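You operate a simulated robot arm through the tools that you are given. There is no shell and no other tool. Be economical: measure what you need, move in short steps, check, and stop when the job is done.

Carry out the task below with a simulated robot arm. There is one attempt and no reset: what you move stays moved.

JOB
Fix the blue bracket from the grey box in the bracket clamp.
Fine: switch the bench lamp on and leave it on; close the clamp lever; shut the lid again; the other bracket stays in the box.

It is judged by the outcome, as a careful person would: the job done as asked, and still so three seconds after it is handed in. It fails if anything else is knocked over, pushed out of place, dropped, spilled or broken. A push-on lid holds only when it is set on centred and level and pressed home; a screw cap is set on level and turned clockwise until tight.

ROBOT AND FRAMES
A 7-joint arm with a two-finger parallel gripper, fixed in place. Base frame: the origin is at the foot of the arm, x ahead of it, y to its left, z up; the work surface is at about z = 0. Lengths are in m, angles in degrees, forces in N, time in s.
With the tool pointing down near the work surface it reaches from about 0.24 to 0.62 m from the base axis. Its first joint turns from -66.0 to 66.0 degrees. Payload 2.6 kg.
Tool frame: the origin (TCP) lies between the finger pads and is the grasp point; the fingertips stand 0.03 m ahead of it; z points along the fingers, y is the line along which they close. The gripper opens to 0.094 m. The fingers are 0.028 m wide and 0.01 m thick; the gripper's body (0.05 by 0.096 m) begins 0.055 m behind the TCP.
Orientation is told as [roll, pitch, yaw] about the base's x, y, z axes, in that order, counted from this pose: with the fingers straight down and closing along the base's y, the tool's x points along the base's -x, its y along +y and its z along -z.

CONTROLS
- The arm moves only by the tool servo_tool. Its argument "steps" is text: rows parted by semicolons, each of 7 numbers parted by spaces: the gripper command, from -1 (fully open) to 1 (shut), values between in proportion, then the shift along the base's x, y, z in m, then the turn, a rotation vector about the base's x, y, z in rad. In form: hand tx ty tz wx wy wz; .... A call has 1 to 10 rows; each row shifts and turns the commanded pose from where the row before left it. Rows are played at 5 a second. More than 0.05 m and 8.6 degrees between two rows, or a gripper value outside its range, and nothing of the call is played. A pose out of reach is approached as far as the arm can. The call stops where the force on the tool passes 90 N (or 10 N more than at its start, if that is more) or the arm is blocked; 0.2 s more then pass. Each finger travels about 0.072 m/s and halts on what it meets, pressing with about 37 N; the grip force reading is that of the motor and also rises with nothing between the fingers. The clock runs only during rows and for 0.2 s after the last one: add rows that do not move to give the fingers time. The reply holds the time, the measured pose of the TCP, the force on the tool along the base axes, the opening and the grip force, in the units named above and with some noise, with the torque about the TCP (base axes, N m) and any sound that the robot's microphone picked up, and new pictures: "show" is both (left out), scene, wrist or none.
- Cameras (640 x 400 px; columns grow to the right, rows downward): "scene" is fixed at [0.0238, 0.4212, 0.5746]; the picture's right is [-0.86, -0.50, 0.00], its down [-0.23, 0.40, -0.89] and it looks along [0.45, -0.76, -0.47] (base axes); focal length 335 px, centre (320, 200). "wrist" rides on the gripper at [0.076, 0.014, -0.102] in the tool frame; the picture's right is [-0.18, 0.98, 0.00], its down [-0.75, -0.14, -0.64] and it looks along [-0.63, -0.12, 0.77] (tool axes); focal length 243 px, centre (320, 200).
- point_at(camera, pixels): for up to 12 pixels [column, row] of the newest picture of that camera ("zoom" is the newest enlarged one), the place [x, y, z] in the base frame of the surface seen there, good to about 0.003 m. The clock stands still meanwhile.
- zoom(camera, box): a new picture of the part [left, top, right, bottom] of that camera's present view, enlarged. The clock stands still meanwhile.
- close_job(): hands the job in; it is judged then, once.

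Go step by step. Measure first, check grasps and placings, and put right what went wrong. The budget is 80 turns and 200 pictures, counting those below and the enlarged ones. Unless the task says otherwise, let go and move clear before handing in, and close with one line.

The tools are called after ">>>" as a command line: name --argument value ..., lists and objects as JSON in quotes. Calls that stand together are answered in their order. servo_tool: Moves the arm, as the interface text tells. Its arguments: {"type":"object","properties":{"steps":{"type":"string"},"show":{"type":"string","enum":["both","scene","wrist","none"]}},"required":["steps"]} The other tools are called the same way: point_at (camera, pixels) gives the place of the surface under pixels of a picture; zoom (camera, box) takes an enlarged picture of a part of a camera's view; close_job () hands the job in.

At the start:

```text
clock: 0.0
tool_pos: [0.3513, -0.0877, 0.3818]
tool_rot: [0.0, 0.1, -0.1]
force: [0.4, -0.4, -0.6]
moment: [0.0, 0.0, -0.02]
gripper_width: 0.094
grasp_force: 0.0
```

scene: 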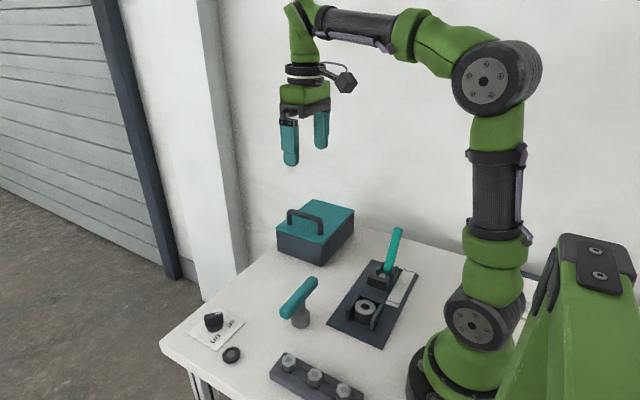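
wrist: 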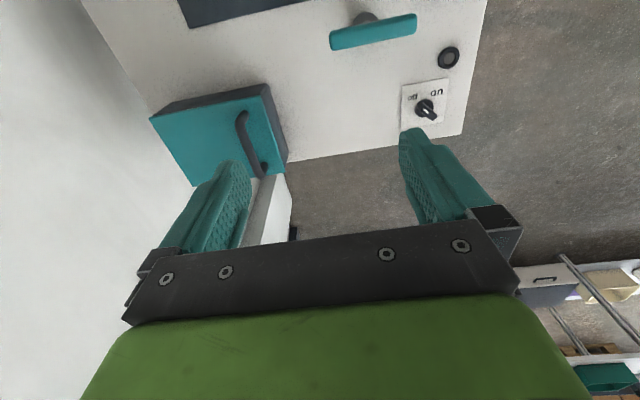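

The pictures show the grey box with a teal lid (315,230), the clamp with its lever (375,295), a rotary switch (213,322) and a teal T-shaped thing (298,300). I'll enlarge these before moving.

>>> zoom --camera "scene" --box '[180, 260, 340, 380]'

>>> zoom --camera "scene" --box '[310, 210, 440, 360]'

>>> zoom --camera "scene" --box '[260, 190, 370, 275]'

>>> zoom --camera "wrist" --box '[320, 0, 500, 150]'

>>> point_at --camera "scene" --pixels '[[289, 213], [320, 222], [278, 230], [324, 243], [354, 210], [313, 201], [305, 216], [325, 264], [278, 252], [353, 235], [213, 316], [231, 354]]'

>>> point_at --camera "scene" --pixels '[[397, 231], [388, 270], [382, 280], [367, 306], [355, 310], [330, 320], [383, 347], [417, 272], [376, 263], [285, 308], [313, 281], [301, 318]]'

```text
3.33 times, centred on (260, 320) of scene
```

zoom: 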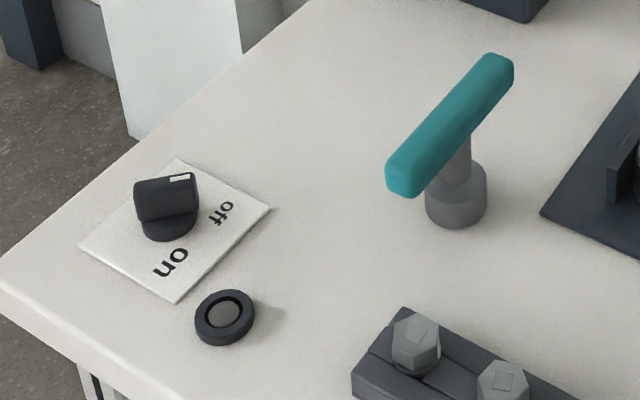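

```text
2.67 times, centred on (375, 285) of scene
```

zoom: 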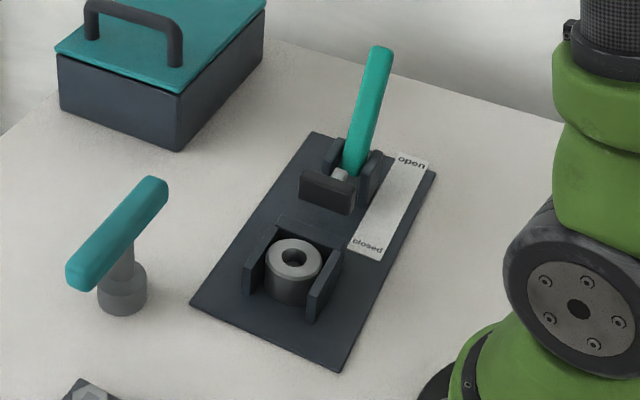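

```text
4.71 times, centred on (315, 232) of scene
```

zoom: 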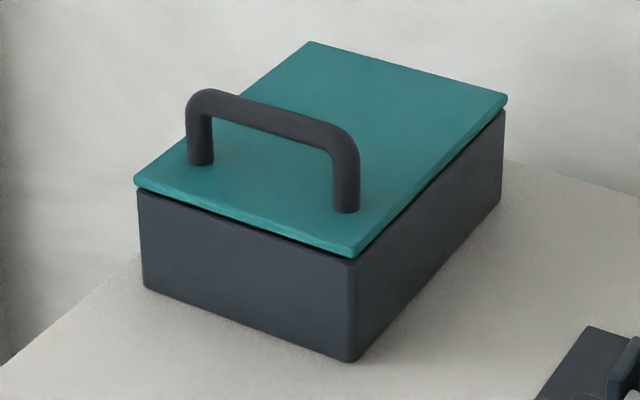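

```text
2.67 times, centred on (410, 75) of wrist
```

zoom: 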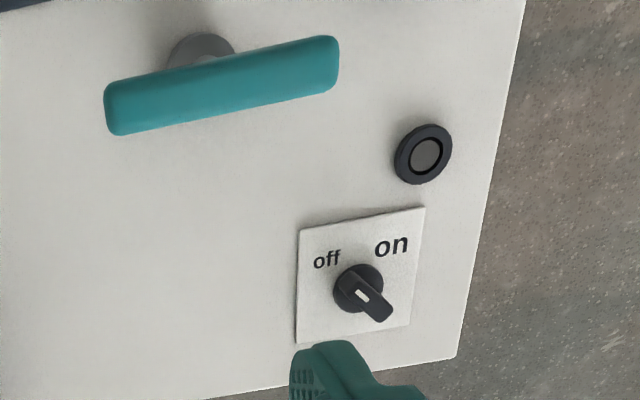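

```text
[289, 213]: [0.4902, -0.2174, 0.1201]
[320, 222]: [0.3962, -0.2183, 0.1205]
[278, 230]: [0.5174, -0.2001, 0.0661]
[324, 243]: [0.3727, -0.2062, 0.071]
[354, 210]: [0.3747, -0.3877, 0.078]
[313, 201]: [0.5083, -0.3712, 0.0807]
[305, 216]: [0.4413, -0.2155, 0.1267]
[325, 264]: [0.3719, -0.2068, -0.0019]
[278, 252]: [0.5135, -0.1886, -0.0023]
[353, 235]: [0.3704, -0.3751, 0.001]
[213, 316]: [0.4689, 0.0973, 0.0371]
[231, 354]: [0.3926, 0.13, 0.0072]
```

```text
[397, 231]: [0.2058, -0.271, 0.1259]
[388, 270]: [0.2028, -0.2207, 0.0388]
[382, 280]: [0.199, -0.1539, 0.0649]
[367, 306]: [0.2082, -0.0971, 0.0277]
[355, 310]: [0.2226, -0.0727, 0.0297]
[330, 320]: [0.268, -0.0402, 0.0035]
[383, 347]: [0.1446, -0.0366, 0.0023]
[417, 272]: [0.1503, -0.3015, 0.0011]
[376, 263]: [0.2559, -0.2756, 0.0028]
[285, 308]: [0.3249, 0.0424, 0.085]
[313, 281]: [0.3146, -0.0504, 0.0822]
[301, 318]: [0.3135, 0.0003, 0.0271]
```

The knob at (213,320) has its white mark on the side toward "off", and a ring at (231,354) looks like the lamp's unlit indicator. I'll move above the switch to see it close up.

>>> servo_tool --steps "-1 .0141 .0264 -.0303 0 0 0;-1 .0141 .0264 -.0303 0 0 0;-1 .0141 .0264 -.0303 0 0 0;-1 .0141 .0264 -.0303 0 0 0;-1 .0141 .0264 -.0303 0 0 0;-1 .0141 .0264 -.0303 0 0 0;-1 .0141 .0264 -.0303 0 0 0;-1 0 0 0 0 0 0" --show "wrist"

```text
clock: 1.8
tool_pos: [0.4483, 0.0974, 0.168]
tool_rot: [0.0, 0.0, -0.1]
force: [-1.1, -0.6, -0.2]
moment: [0.0, -0.03, -0.04]
gripper_width: 0.0937
grasp_force: 0.0
```

wrist: 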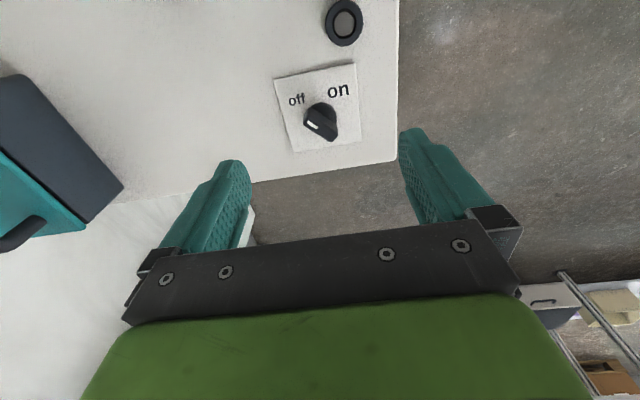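

>>> zoom --camera "wrist" --box '[260, 50, 380, 160]'

>>> point_at --camera "wrist" --pixels '[[311, 123], [322, 132], [308, 119], [332, 138], [297, 100], [338, 90], [321, 106], [334, 112], [275, 80], [355, 65], [360, 139], [293, 151]]'

```text
3.64 times, centred on (320, 105) of wrist
```

zoom: 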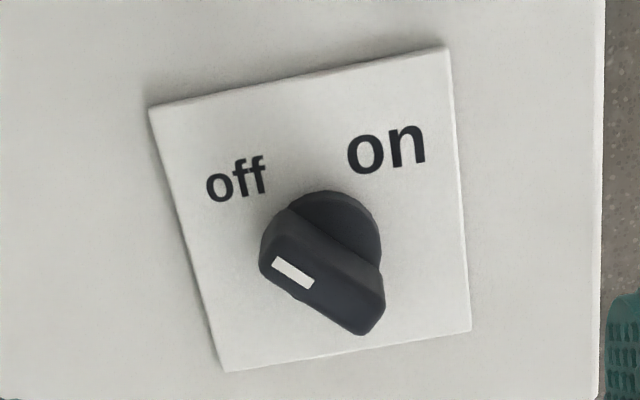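

```text
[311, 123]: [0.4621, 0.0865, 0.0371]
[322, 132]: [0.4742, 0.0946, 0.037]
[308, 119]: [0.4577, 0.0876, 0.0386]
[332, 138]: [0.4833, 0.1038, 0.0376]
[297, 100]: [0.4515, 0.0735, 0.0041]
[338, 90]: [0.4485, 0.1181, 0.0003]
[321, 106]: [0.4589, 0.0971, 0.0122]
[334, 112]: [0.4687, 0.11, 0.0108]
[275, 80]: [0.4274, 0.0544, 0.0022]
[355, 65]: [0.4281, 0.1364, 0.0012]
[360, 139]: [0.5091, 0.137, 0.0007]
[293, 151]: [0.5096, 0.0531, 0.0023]
```

The mark points to (-x,-y), at "off", and "on" lies at (-x,+y), so the knob needs a turn of −90° about z. I'll yaw the gripper +45°, centre over the knob and check.

>>> servo_tool --steps "0 .0035 -.0003 -.01 0 0 .131;0 .0035 -.0003 -.01 0 0 .131;0 .0035 -.0003 -.01 0 0 .131;0 .0035 -.0003 -.01 0 0 .131;0 .0035 -.0003 -.01 0 0 .131;0 .0035 -.0003 -.01 0 0 .131;0 0 0 0 0 0 0" --show "both"

```text
clock: 3.4
tool_pos: [0.4706, 0.0942, 0.109]
tool_rot: [0.1, 0.0, 45.2]
force: [-0.4, -0.4, -0.2]
moment: [-0.04, 0.03, 0.02]
gripper_width: 0.047
grasp_force: 0.0
```

scene: 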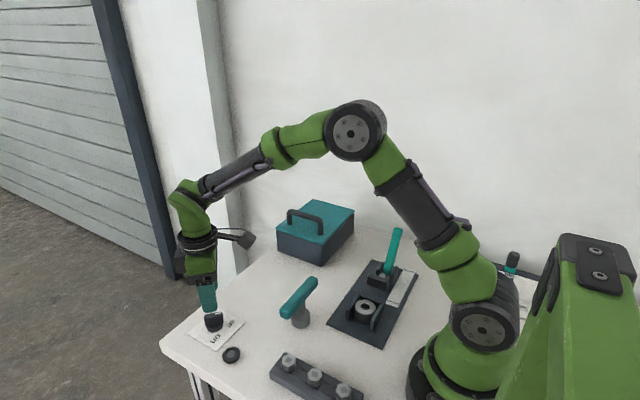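
wrist: 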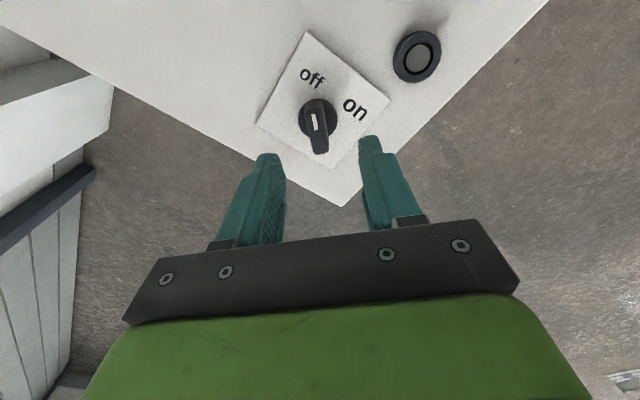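

The bar now stands nearly vertical in the wrist view at (317,125), between the fingers. I'll descend and grip it.

>>> servo_tool --steps "0 -.0005 .0005 -.02 0 0 0;0 0 0 -.02 0 0 0;0 0 0 -.021 0 0 0;0 0 0 0 0 0 0;0.9 0 0 0 0 0 0;0.9 0 0 0 0 0 0;0.9 0 0 0 0 0 0" --show "both"

```text
clock: 5.0
tool_pos: [0.4705, 0.0916, 0.0477]
tool_rot: [-0.4, -0.1, 45.0]
force: [24.0, -10.8, -11.0]
moment: [0.46, -0.13, -0.1]
gripper_width: 0.014
grasp_force: 45.3
```

scene: 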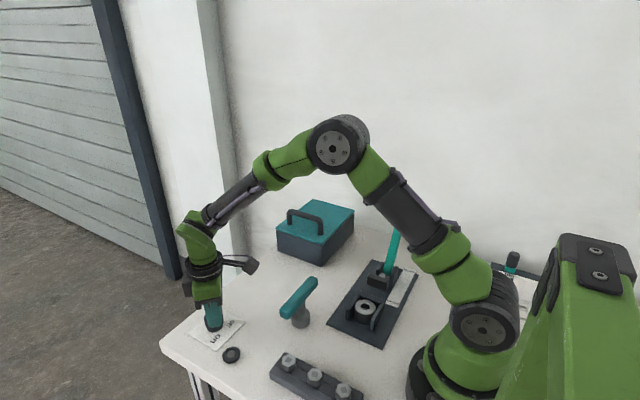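
wrist: 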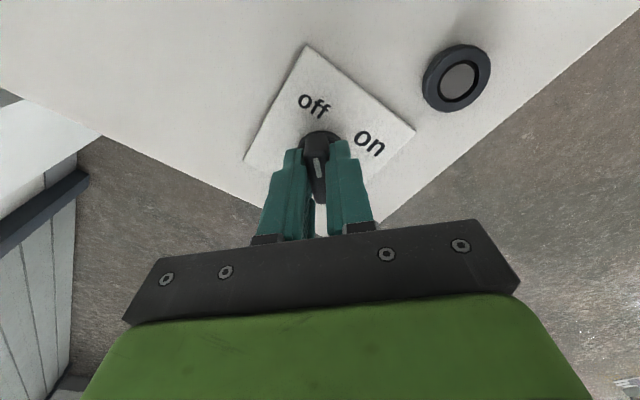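

The bar is held at 0.014 m opening, with some side load toward (+x,−y). I'll shift slightly to ease it, then start turning clockwise.

>>> servo_tool --steps "0.9 .0015 -.0015 0 0 0 0;0.9 0 0 0 0 0 -.13;0.9 0 0 0 0 0 -.13;0.9 0 0 0 0 0 -.13;0.9 0 0 0 0 0 -.13;0.9 0 0 0 0 0 -.13" --show "wrist"

```text
clock: 6.4
tool_pos: [0.4708, 0.0949, 0.0488]
tool_rot: [0.0, 0.1, 7.7]
force: [-10.6, -12.5, 15.4]
moment: [-0.24, -1.15, -0.01]
gripper_width: 0.0138
grasp_force: 45.2
```

wrist: 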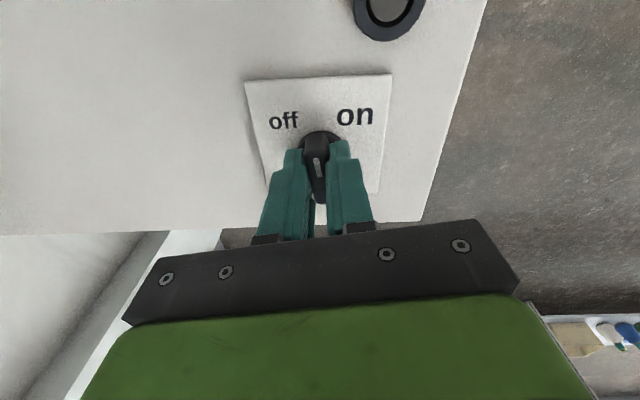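

The knob is following the fingers and now points midway between the labels. I'll carry on clockwise.

>>> servo_tool --steps "0.9 0 0 0 0 0 -.13;0.9 0 0 0 0 0 -.13;0.9 0 0 0 0 0 -.13;0.9 0 0 0 0 0 -.13;0.9 0 0 0 0 0 -.13;0.9 0 0 0 0 0 -.13;0.9 0 0 0 0 0 -.06;0.9 0 0 0 0 0 0" --show "both"

```text
clock: 8.2
tool_pos: [0.4718, 0.0982, 0.0474]
tool_rot: [0.4, 0.2, -40.0]
force: [16.0, 27.3, -3.0]
moment: [-0.03, 0.3, 0.06]
gripper_width: 0.0141
grasp_force: 44.6
heard: click
```

scene: 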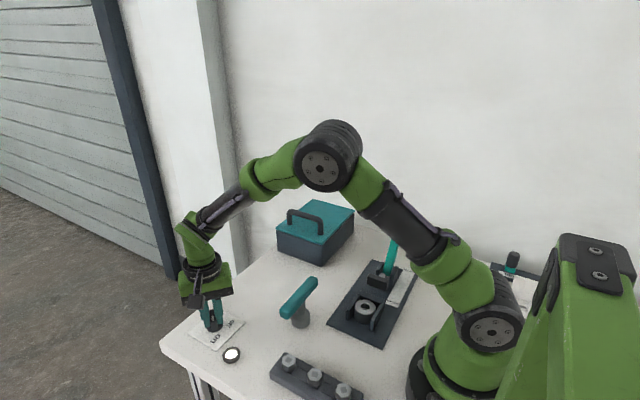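
wrist: 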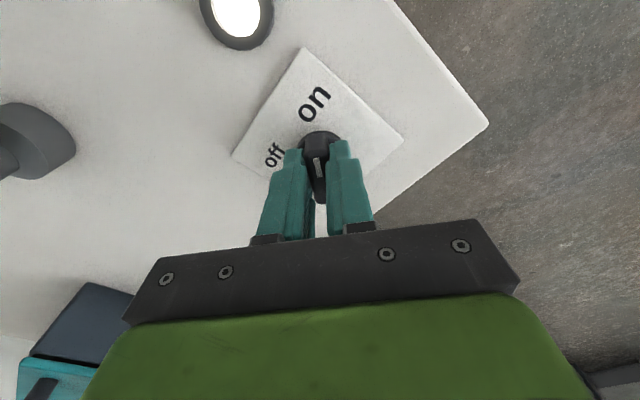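

A click was heard and the indicator at (231,354) is lit, so the lamp is on. I'll let go, rise straight up, then go over to look at the box lid.

>>> servo_tool --steps "0.9 .001 .002 0 0 0 0;0.2 0 0 0 0 0 0;0 0 0 0 0 0 0;0 0 0 .03 0 0 0;0 0 0 .045 0 0 0;0 0 0 .045 0 0 0;0 0 -.02 .03 0 0 .12;0 0 -.03 .02 0 0 .12" --show "scene"

>>> servo_tool --steps "0 0 -.045 .01 0 0 .12;0 -.005 -.045 .01 0 0 .12;0 -.005 -.045 .0 0 0 .12;0 -.005 -.045 .0 0 0 .1;0 -.01 -.045 .0 0 0 0;0 -.01 -.025 0 0 0 0;0 0 0 0 0 0 0" --show "both"

```text
clock: 10.0
tool_pos: [0.4725, 0.0453, 0.2191]
tool_rot: [0.0, -0.1, -26.4]
force: [0.7, 0.3, 0.3]
moment: [-0.01, -0.01, 0.01]
gripper_width: 0.047
grasp_force: 0.1
```

scene: 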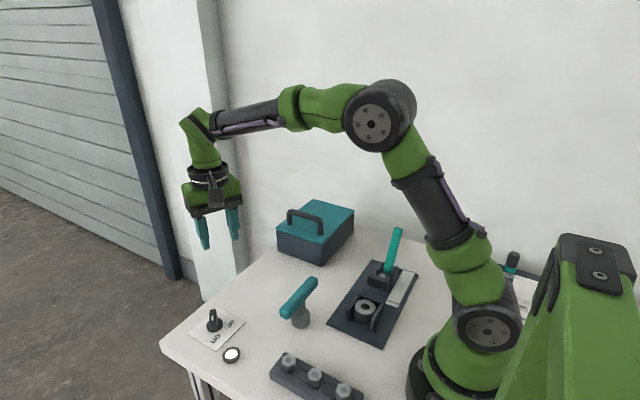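

```text
clock: 11.6
tool_pos: [0.4369, -0.2019, 0.2377]
tool_rot: [0.0, 0.1, -0.1]
force: [0.8, 0.7, 0.0]
moment: [0.04, 0.02, 0.02]
gripper_width: 0.0467
grasp_force: 0.0
```

scene: 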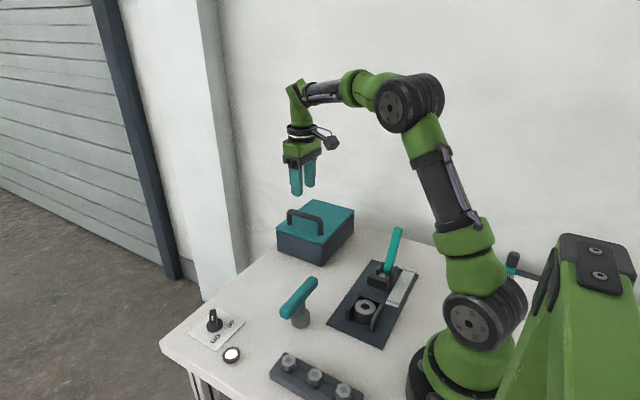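
wrist: 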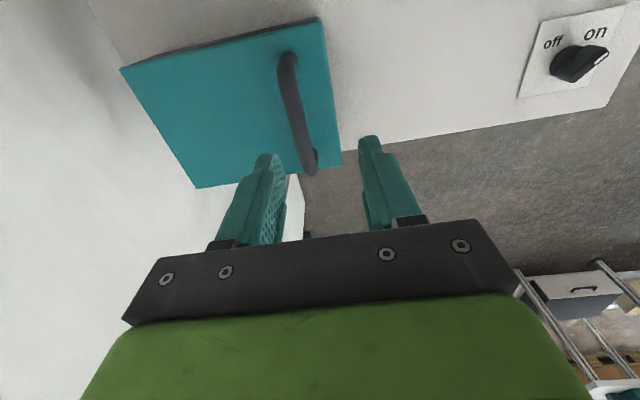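

The lid and its handle (295,110) are clear in the wrist view, with the handle near the +y edge. I'll measure both.

>>> point_at --camera "wrist" --pixels '[[287, 60], [292, 90], [298, 120], [305, 145], [121, 68], [322, 20], [197, 187], [340, 163], [590, 50], [598, 57]]'

>>> zoom --camera "wrist" --box '[100, 0, 360, 200]'

```text
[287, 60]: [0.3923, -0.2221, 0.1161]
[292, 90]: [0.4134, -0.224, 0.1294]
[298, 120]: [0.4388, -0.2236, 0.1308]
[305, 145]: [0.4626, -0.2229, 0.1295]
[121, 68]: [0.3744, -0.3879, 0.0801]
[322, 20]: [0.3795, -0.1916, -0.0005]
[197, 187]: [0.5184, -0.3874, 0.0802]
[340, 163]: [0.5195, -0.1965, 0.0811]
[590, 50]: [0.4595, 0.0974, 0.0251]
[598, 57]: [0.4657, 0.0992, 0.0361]
```

```text
2.00 times, centred on (230, 100) of wrist
```

zoom: 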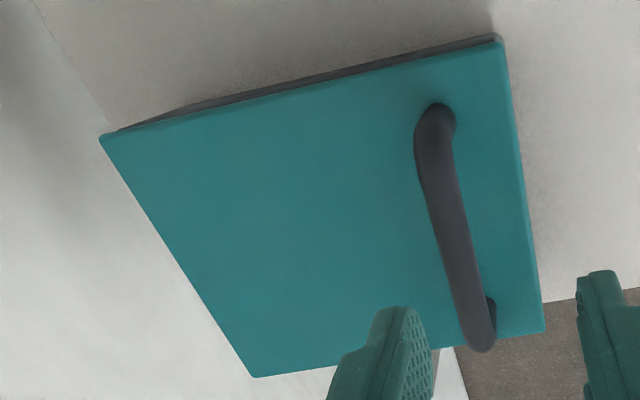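

The handle runs along x at y≈−0.224, with its top at z≈0.13 and its middle at x≈0.445. I'll grip it there.

>>> servo_tool --steps "0 .004 -.011 -.02 0 0 0;0 .004 -.011 -.035 0 0 0;0 0 0 -.035 0 0 0;0 0 0 -.0255 0 0 0;0 0 0 0 0 0 0;0.9 0 0 0 0 0 0;0.9 0 0 0 0 0 0;0.9 0 0 0 0 0 0" --show "wrist"

```text
clock: 13.4
tool_pos: [0.4454, -0.224, 0.1224]
tool_rot: [0.2, 0.0, -0.1]
force: [0.0, 2.0, -3.7]
moment: [0.01, -0.36, 0.15]
gripper_width: 0.0203
grasp_force: 44.6
```

wrist: 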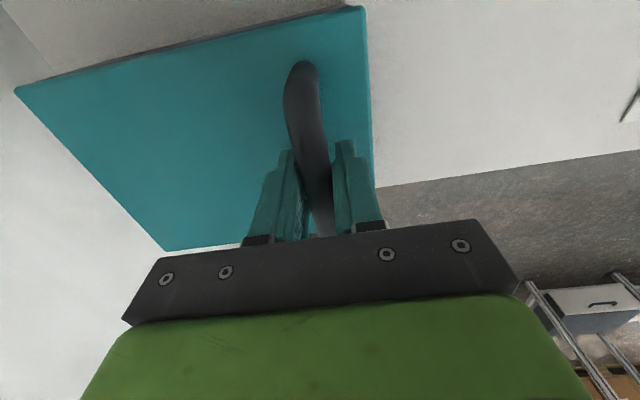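

The handle is gripped at 0.020 m opening. I'll lift a little to learn whether the lid is hinged or lifts off.

>>> servo_tool --steps "0.9 0 0 .005 0 0 0;0.9 0 0 .005 0 0 0;0.9 0 0 .005 0 0 0;0.9 0 0 .005 0 0 0" --show "both"

```text
clock: 14.4
tool_pos: [0.445, -0.2309, 0.1409]
tool_rot: [-0.7, -0.1, -0.2]
force: [17.1, -30.9, -19.6]
moment: [0.17, 0.11, -0.02]
gripper_width: 0.0201
grasp_force: 44.5
```

scene: 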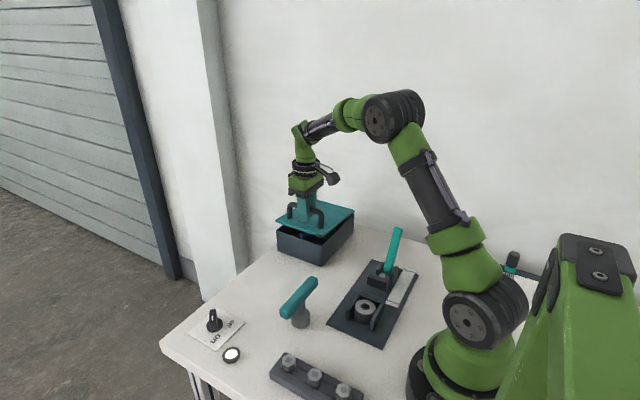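
wrist: 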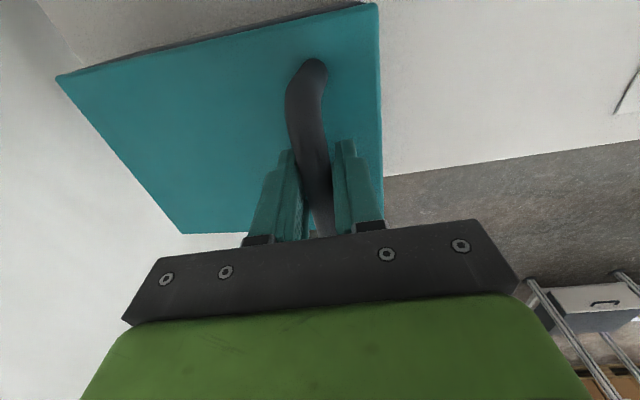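

The handle moved on an arc (y −0.007 for z +0.019), so the lid is hinged at the back, about y≈−0.385, z≈0.073. I'll check how far the wall is behind before swinging it open.

>>> point_at --camera "scene" --pixels '[[360, 190], [260, 180], [360, 225], [450, 200], [305, 236]]'

```text
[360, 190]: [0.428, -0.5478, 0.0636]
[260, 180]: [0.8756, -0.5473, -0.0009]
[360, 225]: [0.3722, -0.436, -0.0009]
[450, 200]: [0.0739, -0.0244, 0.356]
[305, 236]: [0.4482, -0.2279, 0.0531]
```

The wall is at y≈−0.548, which leaves enough room. I'll follow the hinge arc with the tool kept vertical, letting the round bar turn between the fingers.

>>> servo_tool --steps "0.9 0 -.015 .0149 0 0 0;0.9 0 -.0114 .0172 0 0 0;0.9 0 -.0133 .0156 0 0 0;0.9 0 -.0152 .0139 0 0 0;0.9 0 -.0168 .012 0 0 0;0.9 0 -.018 .0098 0 0 0;0.9 0 -.0192 .0076 0 0 0" --show "both"

```text
clock: 16.0
tool_pos: [0.4476, -0.3333, 0.2389]
tool_rot: [-0.2, -0.7, 0.2]
force: [15.3, 16.4, 35.5]
moment: [0.0, -0.39, -0.81]
gripper_width: 0.0203
grasp_force: 44.9
```

scene: 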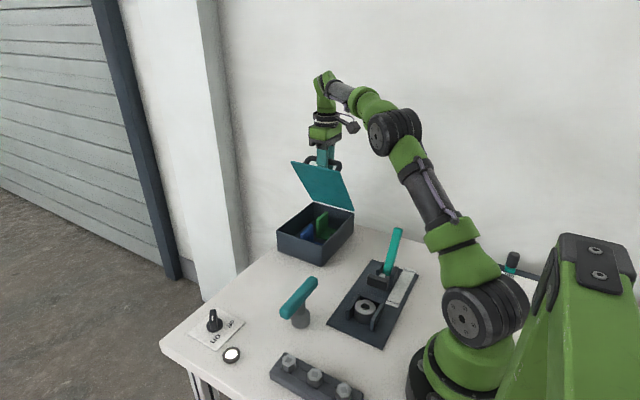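
wrist: 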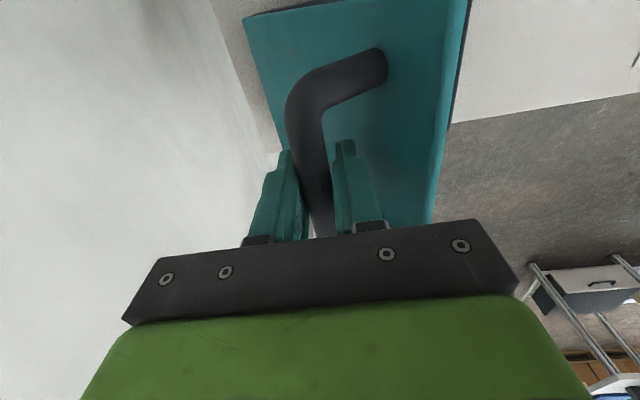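

The box is open enough to show a blue and a green bracket around (310,228). The force implies the hinge is nearer (−0.388, 0.0775) with a radius of 0.170, so I'll continue along that corrected arc to about 90°.

>>> servo_tool --steps "0.9 0 -.0198 .0104 0 0 0;0.9 0 -.0205 .0031 0 0 0;0.9 0 -.0207 .0005 0 0 0;0.9 0 -.0207 -.002 0 0 0;0.9 0 -.0174 -.0037 0 0 0;0.9 0 0 0 0 0 0" --show "both"

```text
clock: 17.4
tool_pos: [0.4469, -0.3753, 0.2426]
tool_rot: [-1.0, -0.5, -0.4]
force: [-12.7, 0.5, 42.5]
moment: [0.02, 0.04, -0.52]
gripper_width: 0.0203
grasp_force: 44.9
out of reach, approached as far as the arm can: row 2, 3, 4, 5
```

scene: 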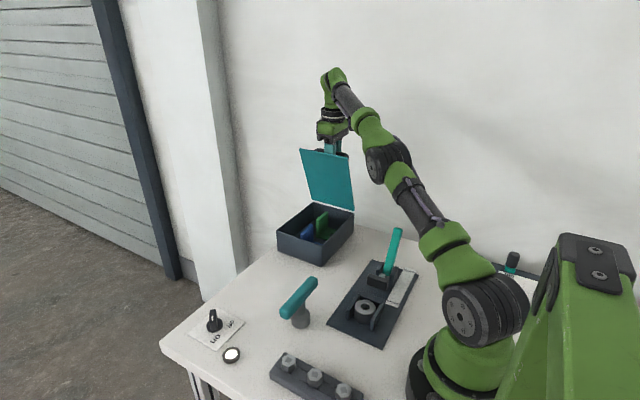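
wrist: 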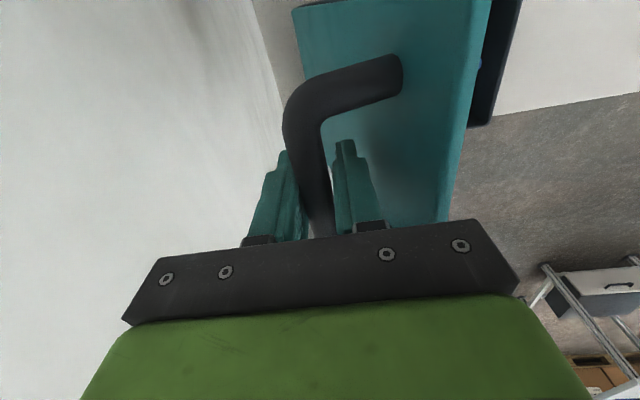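

The arm hit its reach limit at about 70° of lid opening. Pitching the fingers outward (about −y) brings the wrist back without touching the lid, so I'll do that and let the arm carry on to the commanded spot.

>>> servo_tool --steps "0.9 0 0 0 0 -.08 0;0.9 0 0 0 0 -.08 0;0.9 0 0 0 0 -.08 0;0.9 0 0 0 0 -.08 0;0.9 0 0 0 0 0 0" --show "both"

```text
clock: 18.6
tool_pos: [0.4517, -0.3686, 0.2357]
tool_rot: [0.2, -18.7, 0.0]
force: [25.9, -1.0, 8.5]
moment: [0.01, 0.42, -0.97]
gripper_width: 0.0203
grasp_force: 45.2
```

scene: 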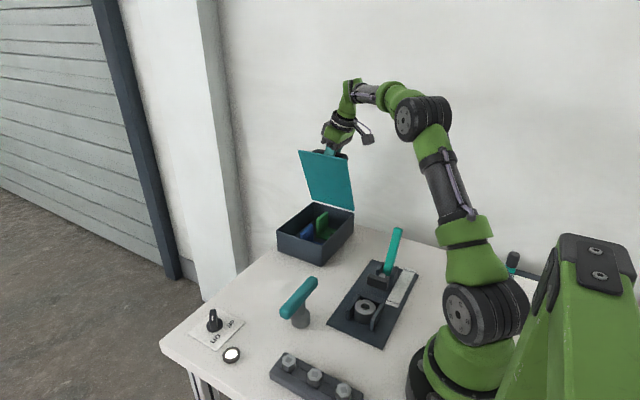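
wrist: 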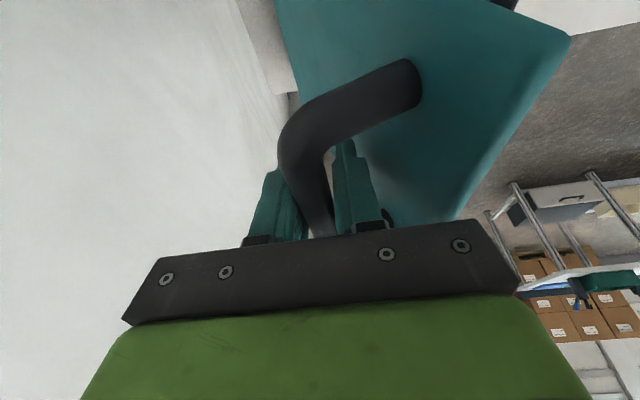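

The commanded pose is back in reach. I'll continue the arc backward.

>>> servo_tool --steps "0.9 0 -.018 .003 0 0 0;0.9 0 -.018 .001 0 0 0;0.9 0 -.018 -.001 0 0 0;0.9 0 0 0 0 0 0" --show "both"

```text
clock: 19.6
tool_pos: [0.4504, -0.4215, 0.2349]
tool_rot: [0.7, -18.2, -0.1]
force: [8.6, 17.9, -4.9]
moment: [2.01, 1.54, -0.07]
gripper_width: 0.0203
grasp_force: 44.9
```

scene: 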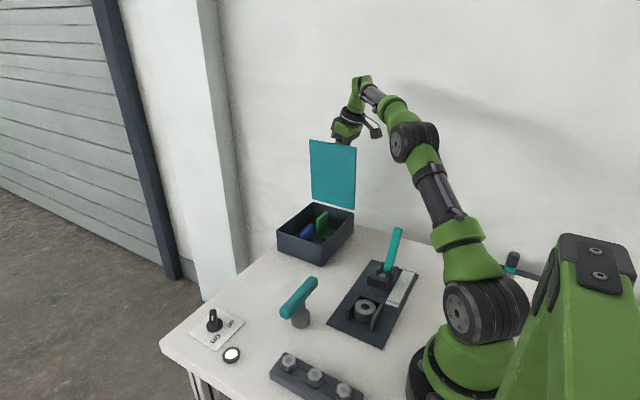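
wrist: 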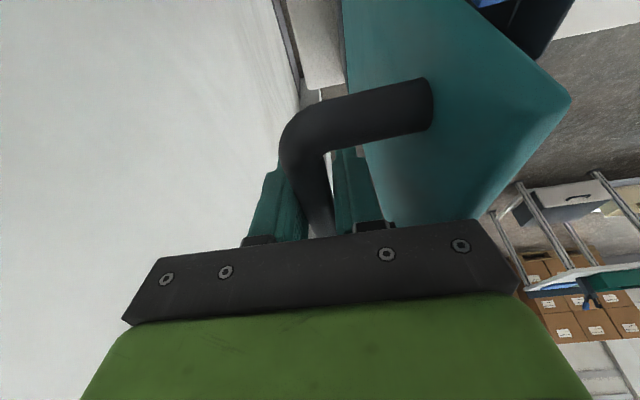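

The lid is at about 86°, with moderate forces and a moment of 2 N·m. I'll go a little past vertical in small steps.

>>> servo_tool --steps "0.9 0 -.01 .002 0 0 0;0.9 0 -.01 0 0 0 0;0.9 0 -.01 -.001 0 0 0;0.9 0 0 0 0 0 0" --show "both"

```text
clock: 20.6
tool_pos: [0.45, -0.4399, 0.2362]
tool_rot: [0.5, -18.6, 0.0]
force: [24.4, 14.5, 0.5]
moment: [1.92, 2.15, -1.18]
gripper_width: 0.0208
grasp_force: 45.0
out of reach, approached as far as the arm can: row 2, 3
```

scene: 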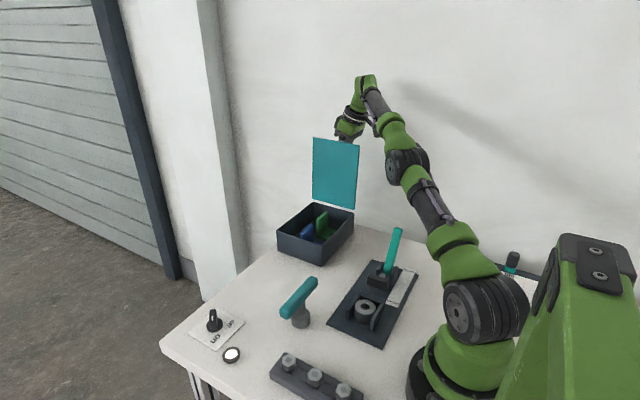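
wrist: 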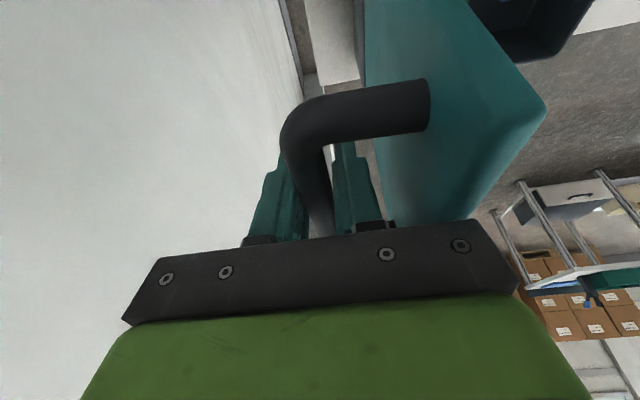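

The lid is now at about 93°, and the heavy handle sits behind the hinge. I'll loosen the grip slightly to test whether the lid stays.

>>> servo_tool --steps "0.36 0 0 0 0 0 0;0.36 0 0 0 0 0 0;0.36 0 0 0 0 0 0;0.36 0 0 0 0 0 0" --show "both"

```text
clock: 21.6
tool_pos: [0.4464, -0.4429, 0.2365]
tool_rot: [-0.2, -18.4, -0.2]
force: [-3.2, -4.1, 9.0]
moment: [0.47, 0.13, 0.32]
gripper_width: 0.0301
grasp_force: 0.2
```

scene: 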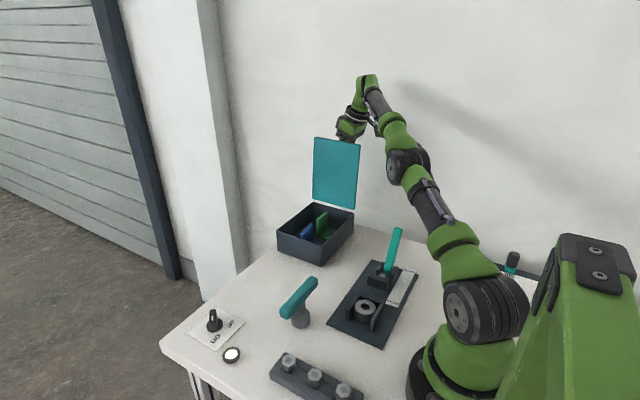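
wrist: 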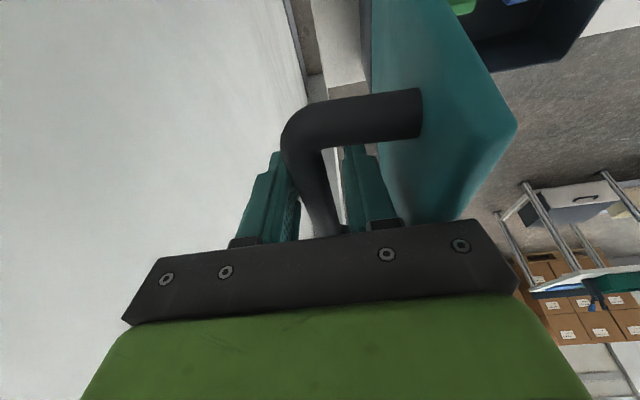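

The bar leans against the back (left) finger, so the lid tends backward toward its stop. I'll open further gradually.

>>> servo_tool --steps "0.2 0 0 0 0 0 0;0.05 0 0 0 0 0 0;-0.1 0 0 0 0 0 0;-0.1 0 0 0 0 0 0" --show "both"

```text
clock: 22.6
tool_pos: [0.4472, -0.4419, 0.2364]
tool_rot: [0.1, -18.4, 0.0]
force: [-5.2, -3.2, 13.8]
moment: [0.8, 0.35, 0.28]
gripper_width: 0.0467
grasp_force: 0.0
```

scene: 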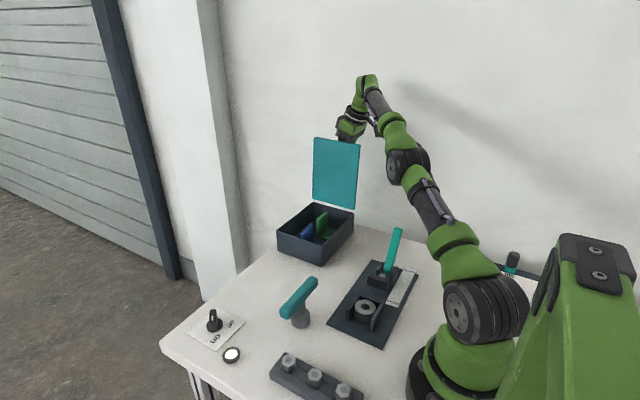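
wrist: 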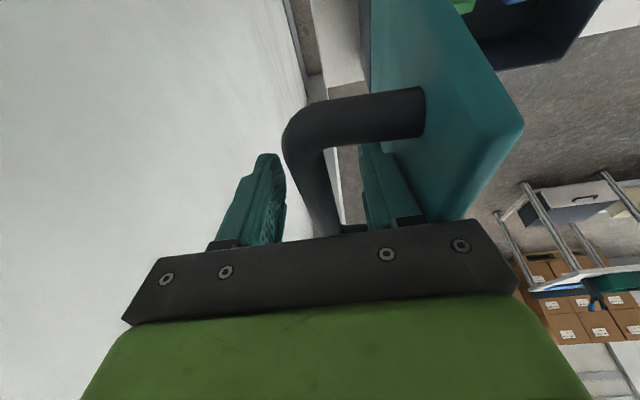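

The lid is free of the fingers, but something still touches the palm (14 N upward). I'll retract slowly along the tool axis and watch the lid.

>>> servo_tool --steps "-0.1 -.003 0 .0095 0 0 0;-0.1 -.003 0 .0095 0 0 0;-0.1 -.003 0 .0095 0 0 0;-0.1 -.003 0 .0095 0 0 0;-0.1 0 0 0 0 0 0" --show "both"

```text
clock: 23.8
tool_pos: [0.4347, -0.4365, 0.2713]
tool_rot: [0.1, -18.3, -0.1]
force: [0.5, -0.9, 0.0]
moment: [-0.04, -0.03, 0.04]
gripper_width: 0.0513
grasp_force: 0.0
out of reach, approached as far as the arm can: row 3
```

scene: 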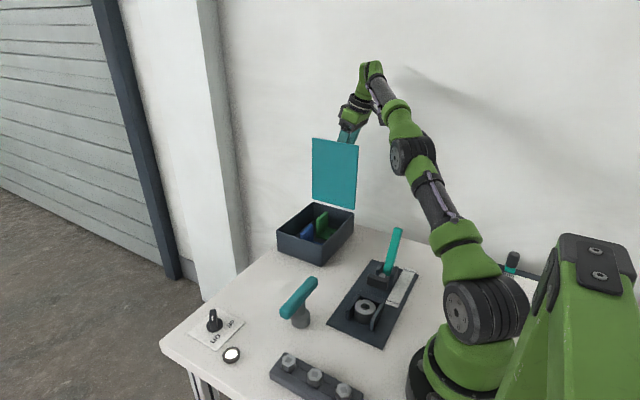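
wrist: 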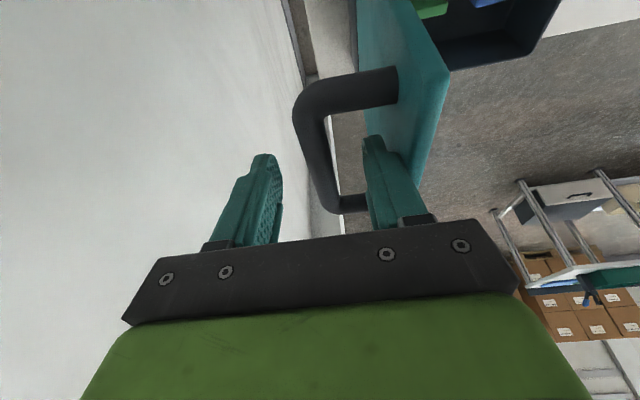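

The lid stays open by itself. The fingers still overlap the bar slightly, so I'll keep rising with a bit more tilt and then back away.

>>> servo_tool --steps "-0.1 -.003 0 .01 0 -.04 0;-0.1 -.003 0 .01 0 -.04 0;-0.1 -.003 0 .01 0 -.04 0;-0.1 -.003 0 .01 0 -.04 0;-0.1 -.003 0 .01 0 0 0;-0.1 -.02 0 .02 0 0 0" --show "both"

```text
clock: 25.2
tool_pos: [0.4019, -0.438, 0.3392]
tool_rot: [0.1, -27.6, -0.3]
force: [0.9, 0.2, -0.9]
moment: [-0.02, 0.0, 0.04]
gripper_width: 0.0519
grasp_force: 0.1
```

scene: 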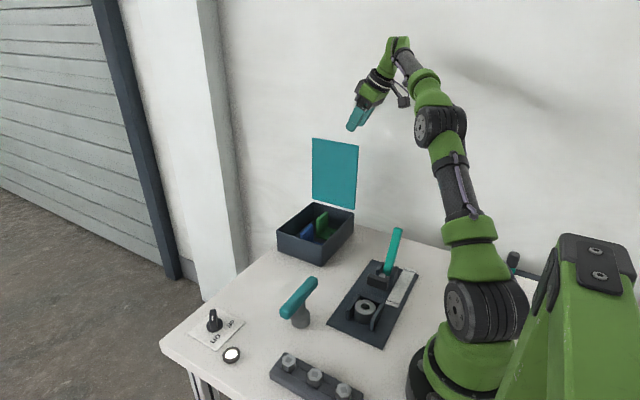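
wrist: 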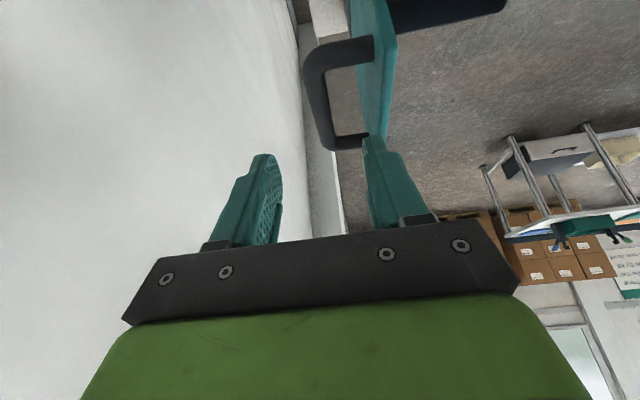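

The arm is clear. I'll move to the front of the box, level the tool and look inside.

>>> servo_tool --steps "-0.1 0 .045 0 0 0 0;-0.1 0 .045 0 0 .08 0;-0.1 0 .045 0 0 .1 0;-0.1 0 .045 0 0 .1 0;-0.1 0 .02 -.015 0 .1 0;-0.1 0 0 -.02 0 .1 0;-0.1 0 0 0 0 0 0" --show "both"

>>> zoom --camera "scene" --box '[260, 190, 370, 275]'

```text
clock: 26.8
tool_pos: [0.4009, -0.2378, 0.3073]
tool_rot: [-0.1, 0.1, -0.2]
force: [0.1, 0.6, 0.4]
moment: [-0.02, 0.02, -0.02]
gripper_width: 0.0514
grasp_force: 0.0
```

scene: 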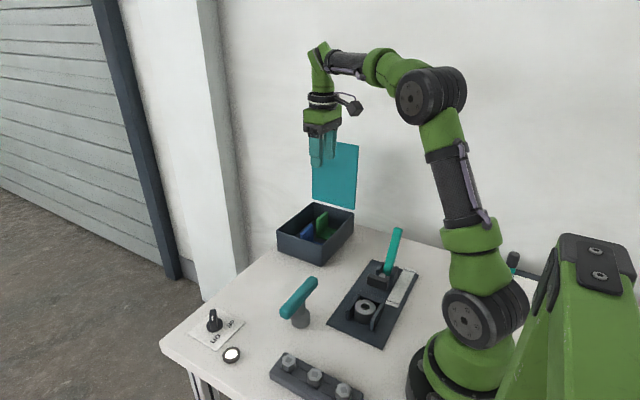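
wrist: 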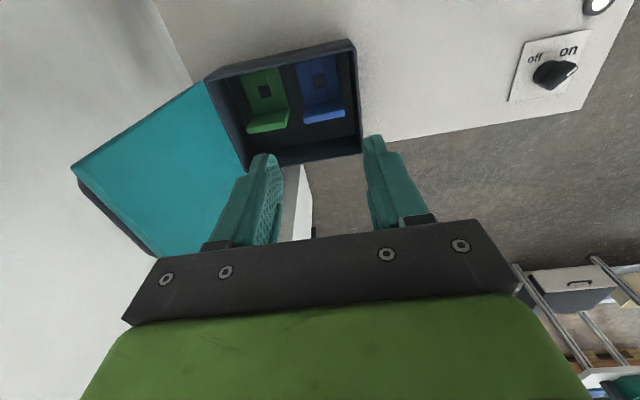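

```text
4.71 times, centred on (315, 232) of scene
```

zoom: 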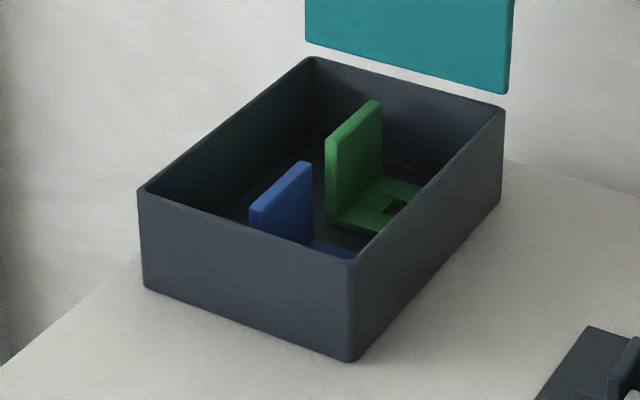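

Both L-shaped brackets are visible: green at (265,100) and blue at (320,90), each with a square hole in its base and its upright at the +x end. I'll measure the blue one and the clearances.

>>> zoom --camera "wrist" --box '[200, 30, 370, 170]'

>>> point_at --camera "wrist" --pixels '[[297, 66], [338, 60], [319, 78], [303, 103], [342, 100], [305, 122], [344, 119], [325, 111], [288, 108], [357, 100], [355, 45], [352, 150]]'

```text
2.86 times, centred on (285, 100) of wrist
```

zoom: 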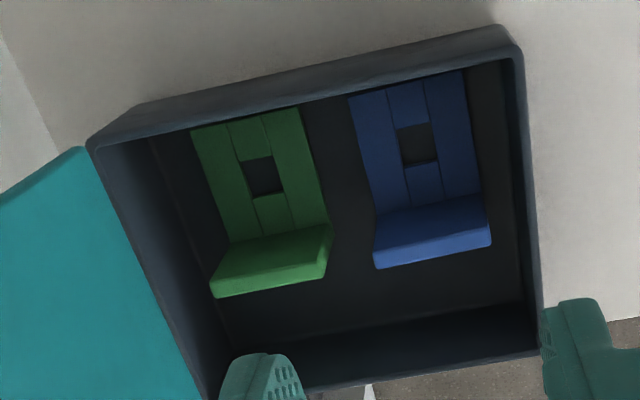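

```text
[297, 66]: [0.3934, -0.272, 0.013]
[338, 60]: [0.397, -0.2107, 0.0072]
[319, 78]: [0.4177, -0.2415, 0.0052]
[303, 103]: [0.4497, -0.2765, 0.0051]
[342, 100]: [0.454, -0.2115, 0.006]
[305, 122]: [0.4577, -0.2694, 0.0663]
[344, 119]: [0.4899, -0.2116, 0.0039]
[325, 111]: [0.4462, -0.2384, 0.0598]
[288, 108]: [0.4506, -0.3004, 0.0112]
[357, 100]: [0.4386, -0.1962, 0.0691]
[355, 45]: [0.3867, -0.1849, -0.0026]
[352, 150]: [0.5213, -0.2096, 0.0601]
```

>>> point_at --camera "zoom" --pixels '[[355, 102], [460, 78], [418, 145], [380, 205], [475, 188], [382, 258], [485, 240], [440, 222], [490, 200], [375, 225], [325, 232], [540, 300]]'

```text
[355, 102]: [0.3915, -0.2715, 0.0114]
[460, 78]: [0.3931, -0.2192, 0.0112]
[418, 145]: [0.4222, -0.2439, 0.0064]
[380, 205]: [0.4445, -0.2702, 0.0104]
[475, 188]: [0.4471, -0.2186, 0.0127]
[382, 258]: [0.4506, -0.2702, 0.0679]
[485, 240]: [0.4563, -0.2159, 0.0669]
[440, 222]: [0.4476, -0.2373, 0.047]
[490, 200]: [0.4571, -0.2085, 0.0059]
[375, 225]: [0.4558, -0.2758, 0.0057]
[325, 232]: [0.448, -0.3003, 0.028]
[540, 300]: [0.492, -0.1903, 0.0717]
```

The blue bracket's base spans x 0.389–0.455 and y −0.272 to −0.217; the upright is at x≈0.452, 0.068 high, with the square hole near (0.418, −0.244). Before grasping I need to see how the clamp takes it, so I'll turn the wrist −90° and look at the clamp.

>>> servo_tool --steps "-0.1 -.015 .02 -.003 0 0 -.149;-0.1 -.015 .02 -.003 0 0 -.149;-0.1 -.015 .02 -.003 0 0 -.149;-0.1 -.015 .02 -.003 0 0 -.149;-0.1 -.015 .02 -.003 0 0 -.149;-0.1 -.015 .02 -.003 0 0 -.149;-0.1 -.015 .02 -.003 0 0 -.149;-0.1 -.015 .02 -.003 0 0 -.149;-0.1 -.015 .02 -.003 0 0 -.149;-0.1 -.015 .02 -.003 0 0 -.149" --show "wrist"

```text
clock: 29.0
tool_pos: [0.251, -0.0382, 0.2765]
tool_rot: [0.0, 0.0, -85.7]
force: [-0.5, -0.6, 0.8]
moment: [0.0, -0.04, 0.02]
gripper_width: 0.0518
grasp_force: 0.2
```

wrist: 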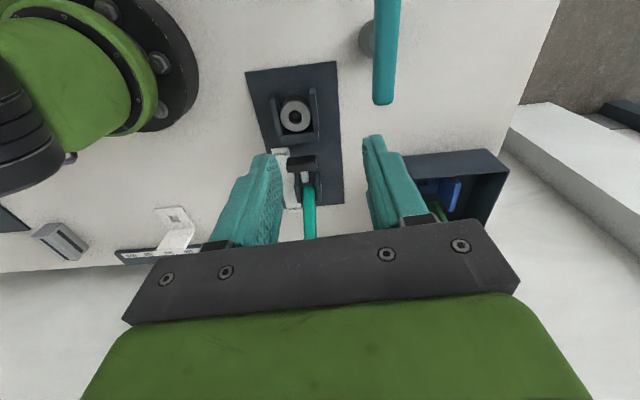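

The clamp is at (295,130) in this view, and some other items sit on the bench near (170,240). I'll enlarge and measure.

>>> zoom --camera "wrist" --box '[230, 50, 360, 150]'

>>> point_at --camera "wrist" --pixels '[[295, 115], [295, 104], [275, 118], [314, 110], [272, 102], [312, 92], [303, 160], [291, 165], [316, 160], [308, 200], [337, 62], [246, 72]]'

>>> zoom --camera "wrist" --box '[240, 120, 380, 240]'

>>> zoom --camera "wrist" --box '[0, 180, 220, 290]'

```text
4.00 times, centred on (295, 100) of wrist
```

zoom: 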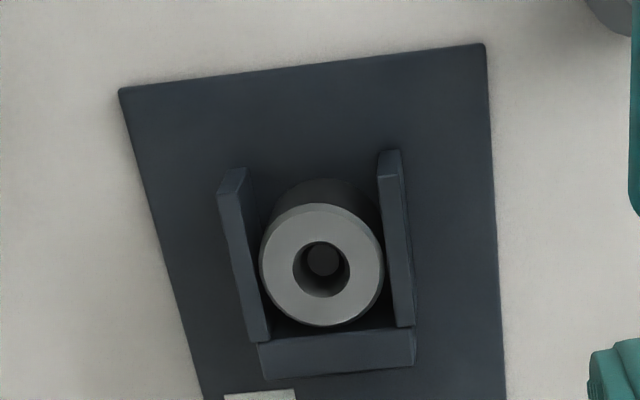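

```text
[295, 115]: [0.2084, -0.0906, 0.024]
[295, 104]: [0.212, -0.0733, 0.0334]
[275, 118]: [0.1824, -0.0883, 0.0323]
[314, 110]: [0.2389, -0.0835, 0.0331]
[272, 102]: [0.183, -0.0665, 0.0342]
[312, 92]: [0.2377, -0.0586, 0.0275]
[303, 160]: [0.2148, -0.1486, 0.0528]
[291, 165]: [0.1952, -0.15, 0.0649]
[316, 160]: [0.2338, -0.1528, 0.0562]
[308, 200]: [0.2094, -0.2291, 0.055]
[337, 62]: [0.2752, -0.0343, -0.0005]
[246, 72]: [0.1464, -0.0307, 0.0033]
```

```text
3.33 times, centred on (310, 180) of wrist
```

zoom: 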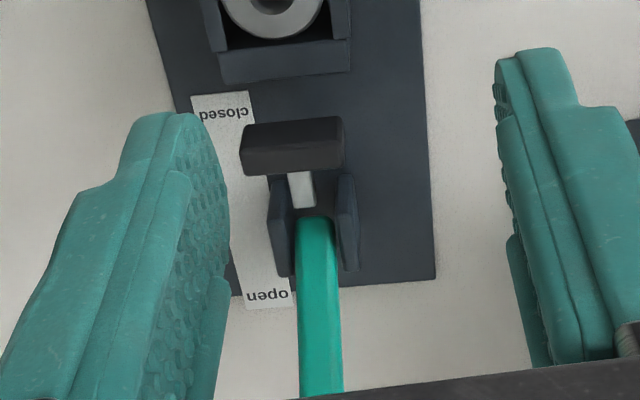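

```text
2.91 times, centred on (110, 235) of wrist
```

zoom: 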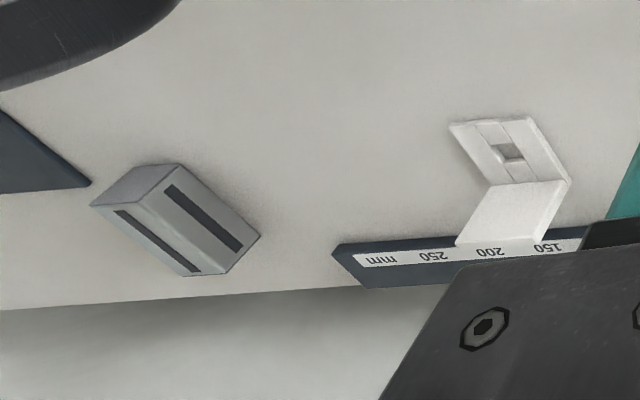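

The nest has two cheeks at x≈0.183 and 0.239, a stop on its −y side, and a light-grey collar with a bore, which may be a loose part sitting over a pin. I'll go closer and more overhead to check.

>>> servo_tool --steps "-0.1 -.003 -.01 -.02 0 0 -.075;-0.1 -.003 -.01 -.02 0 0 0;-0.1 -.003 -.01 -.02 0 0 0;-0.1 -.003 -.01 -.02 0 0 0;-0.1 0 0 0 0 0 0" --show "wrist"

>>> zoom --camera "wrist" --box '[240, 20, 400, 140]'

>>> zoom --camera "scene" --box '[320, 220, 430, 355]'

```text
clock: 30.2
tool_pos: [0.2373, -0.0777, 0.1961]
tool_rot: [0.1, 0.0, -89.9]
force: [0.6, -0.5, 1.2]
moment: [0.0, 0.03, -0.01]
gripper_width: 0.0517
grasp_force: 0.0
```

wrist: 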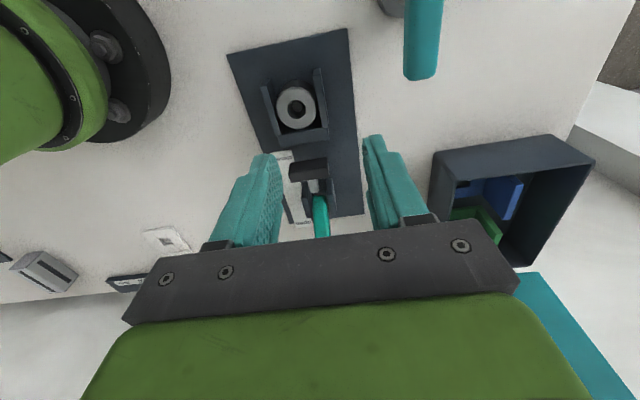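

```text
3.33 times, centred on (320, 80) of wrist
```

zoom: 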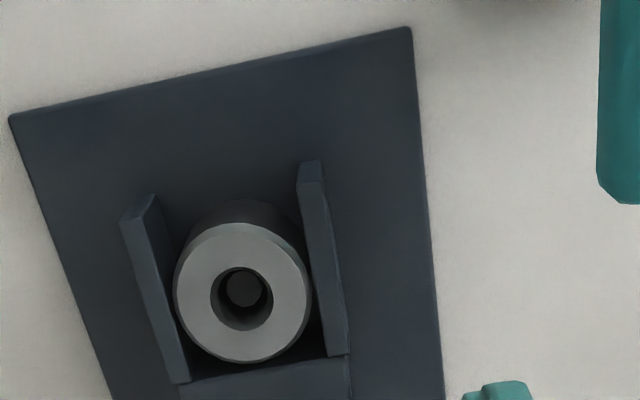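

```text
2.96 times, centred on (375, 288) of scene
```

zoom: 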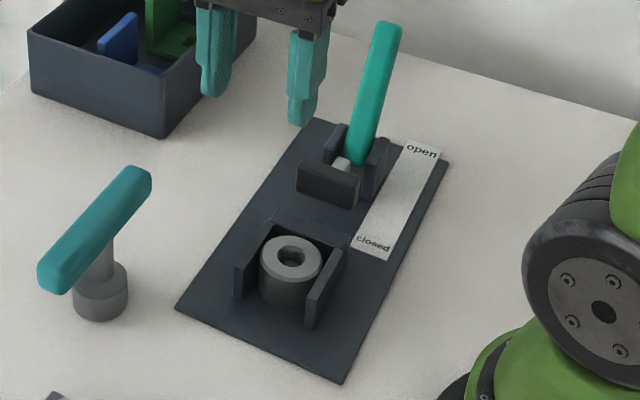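

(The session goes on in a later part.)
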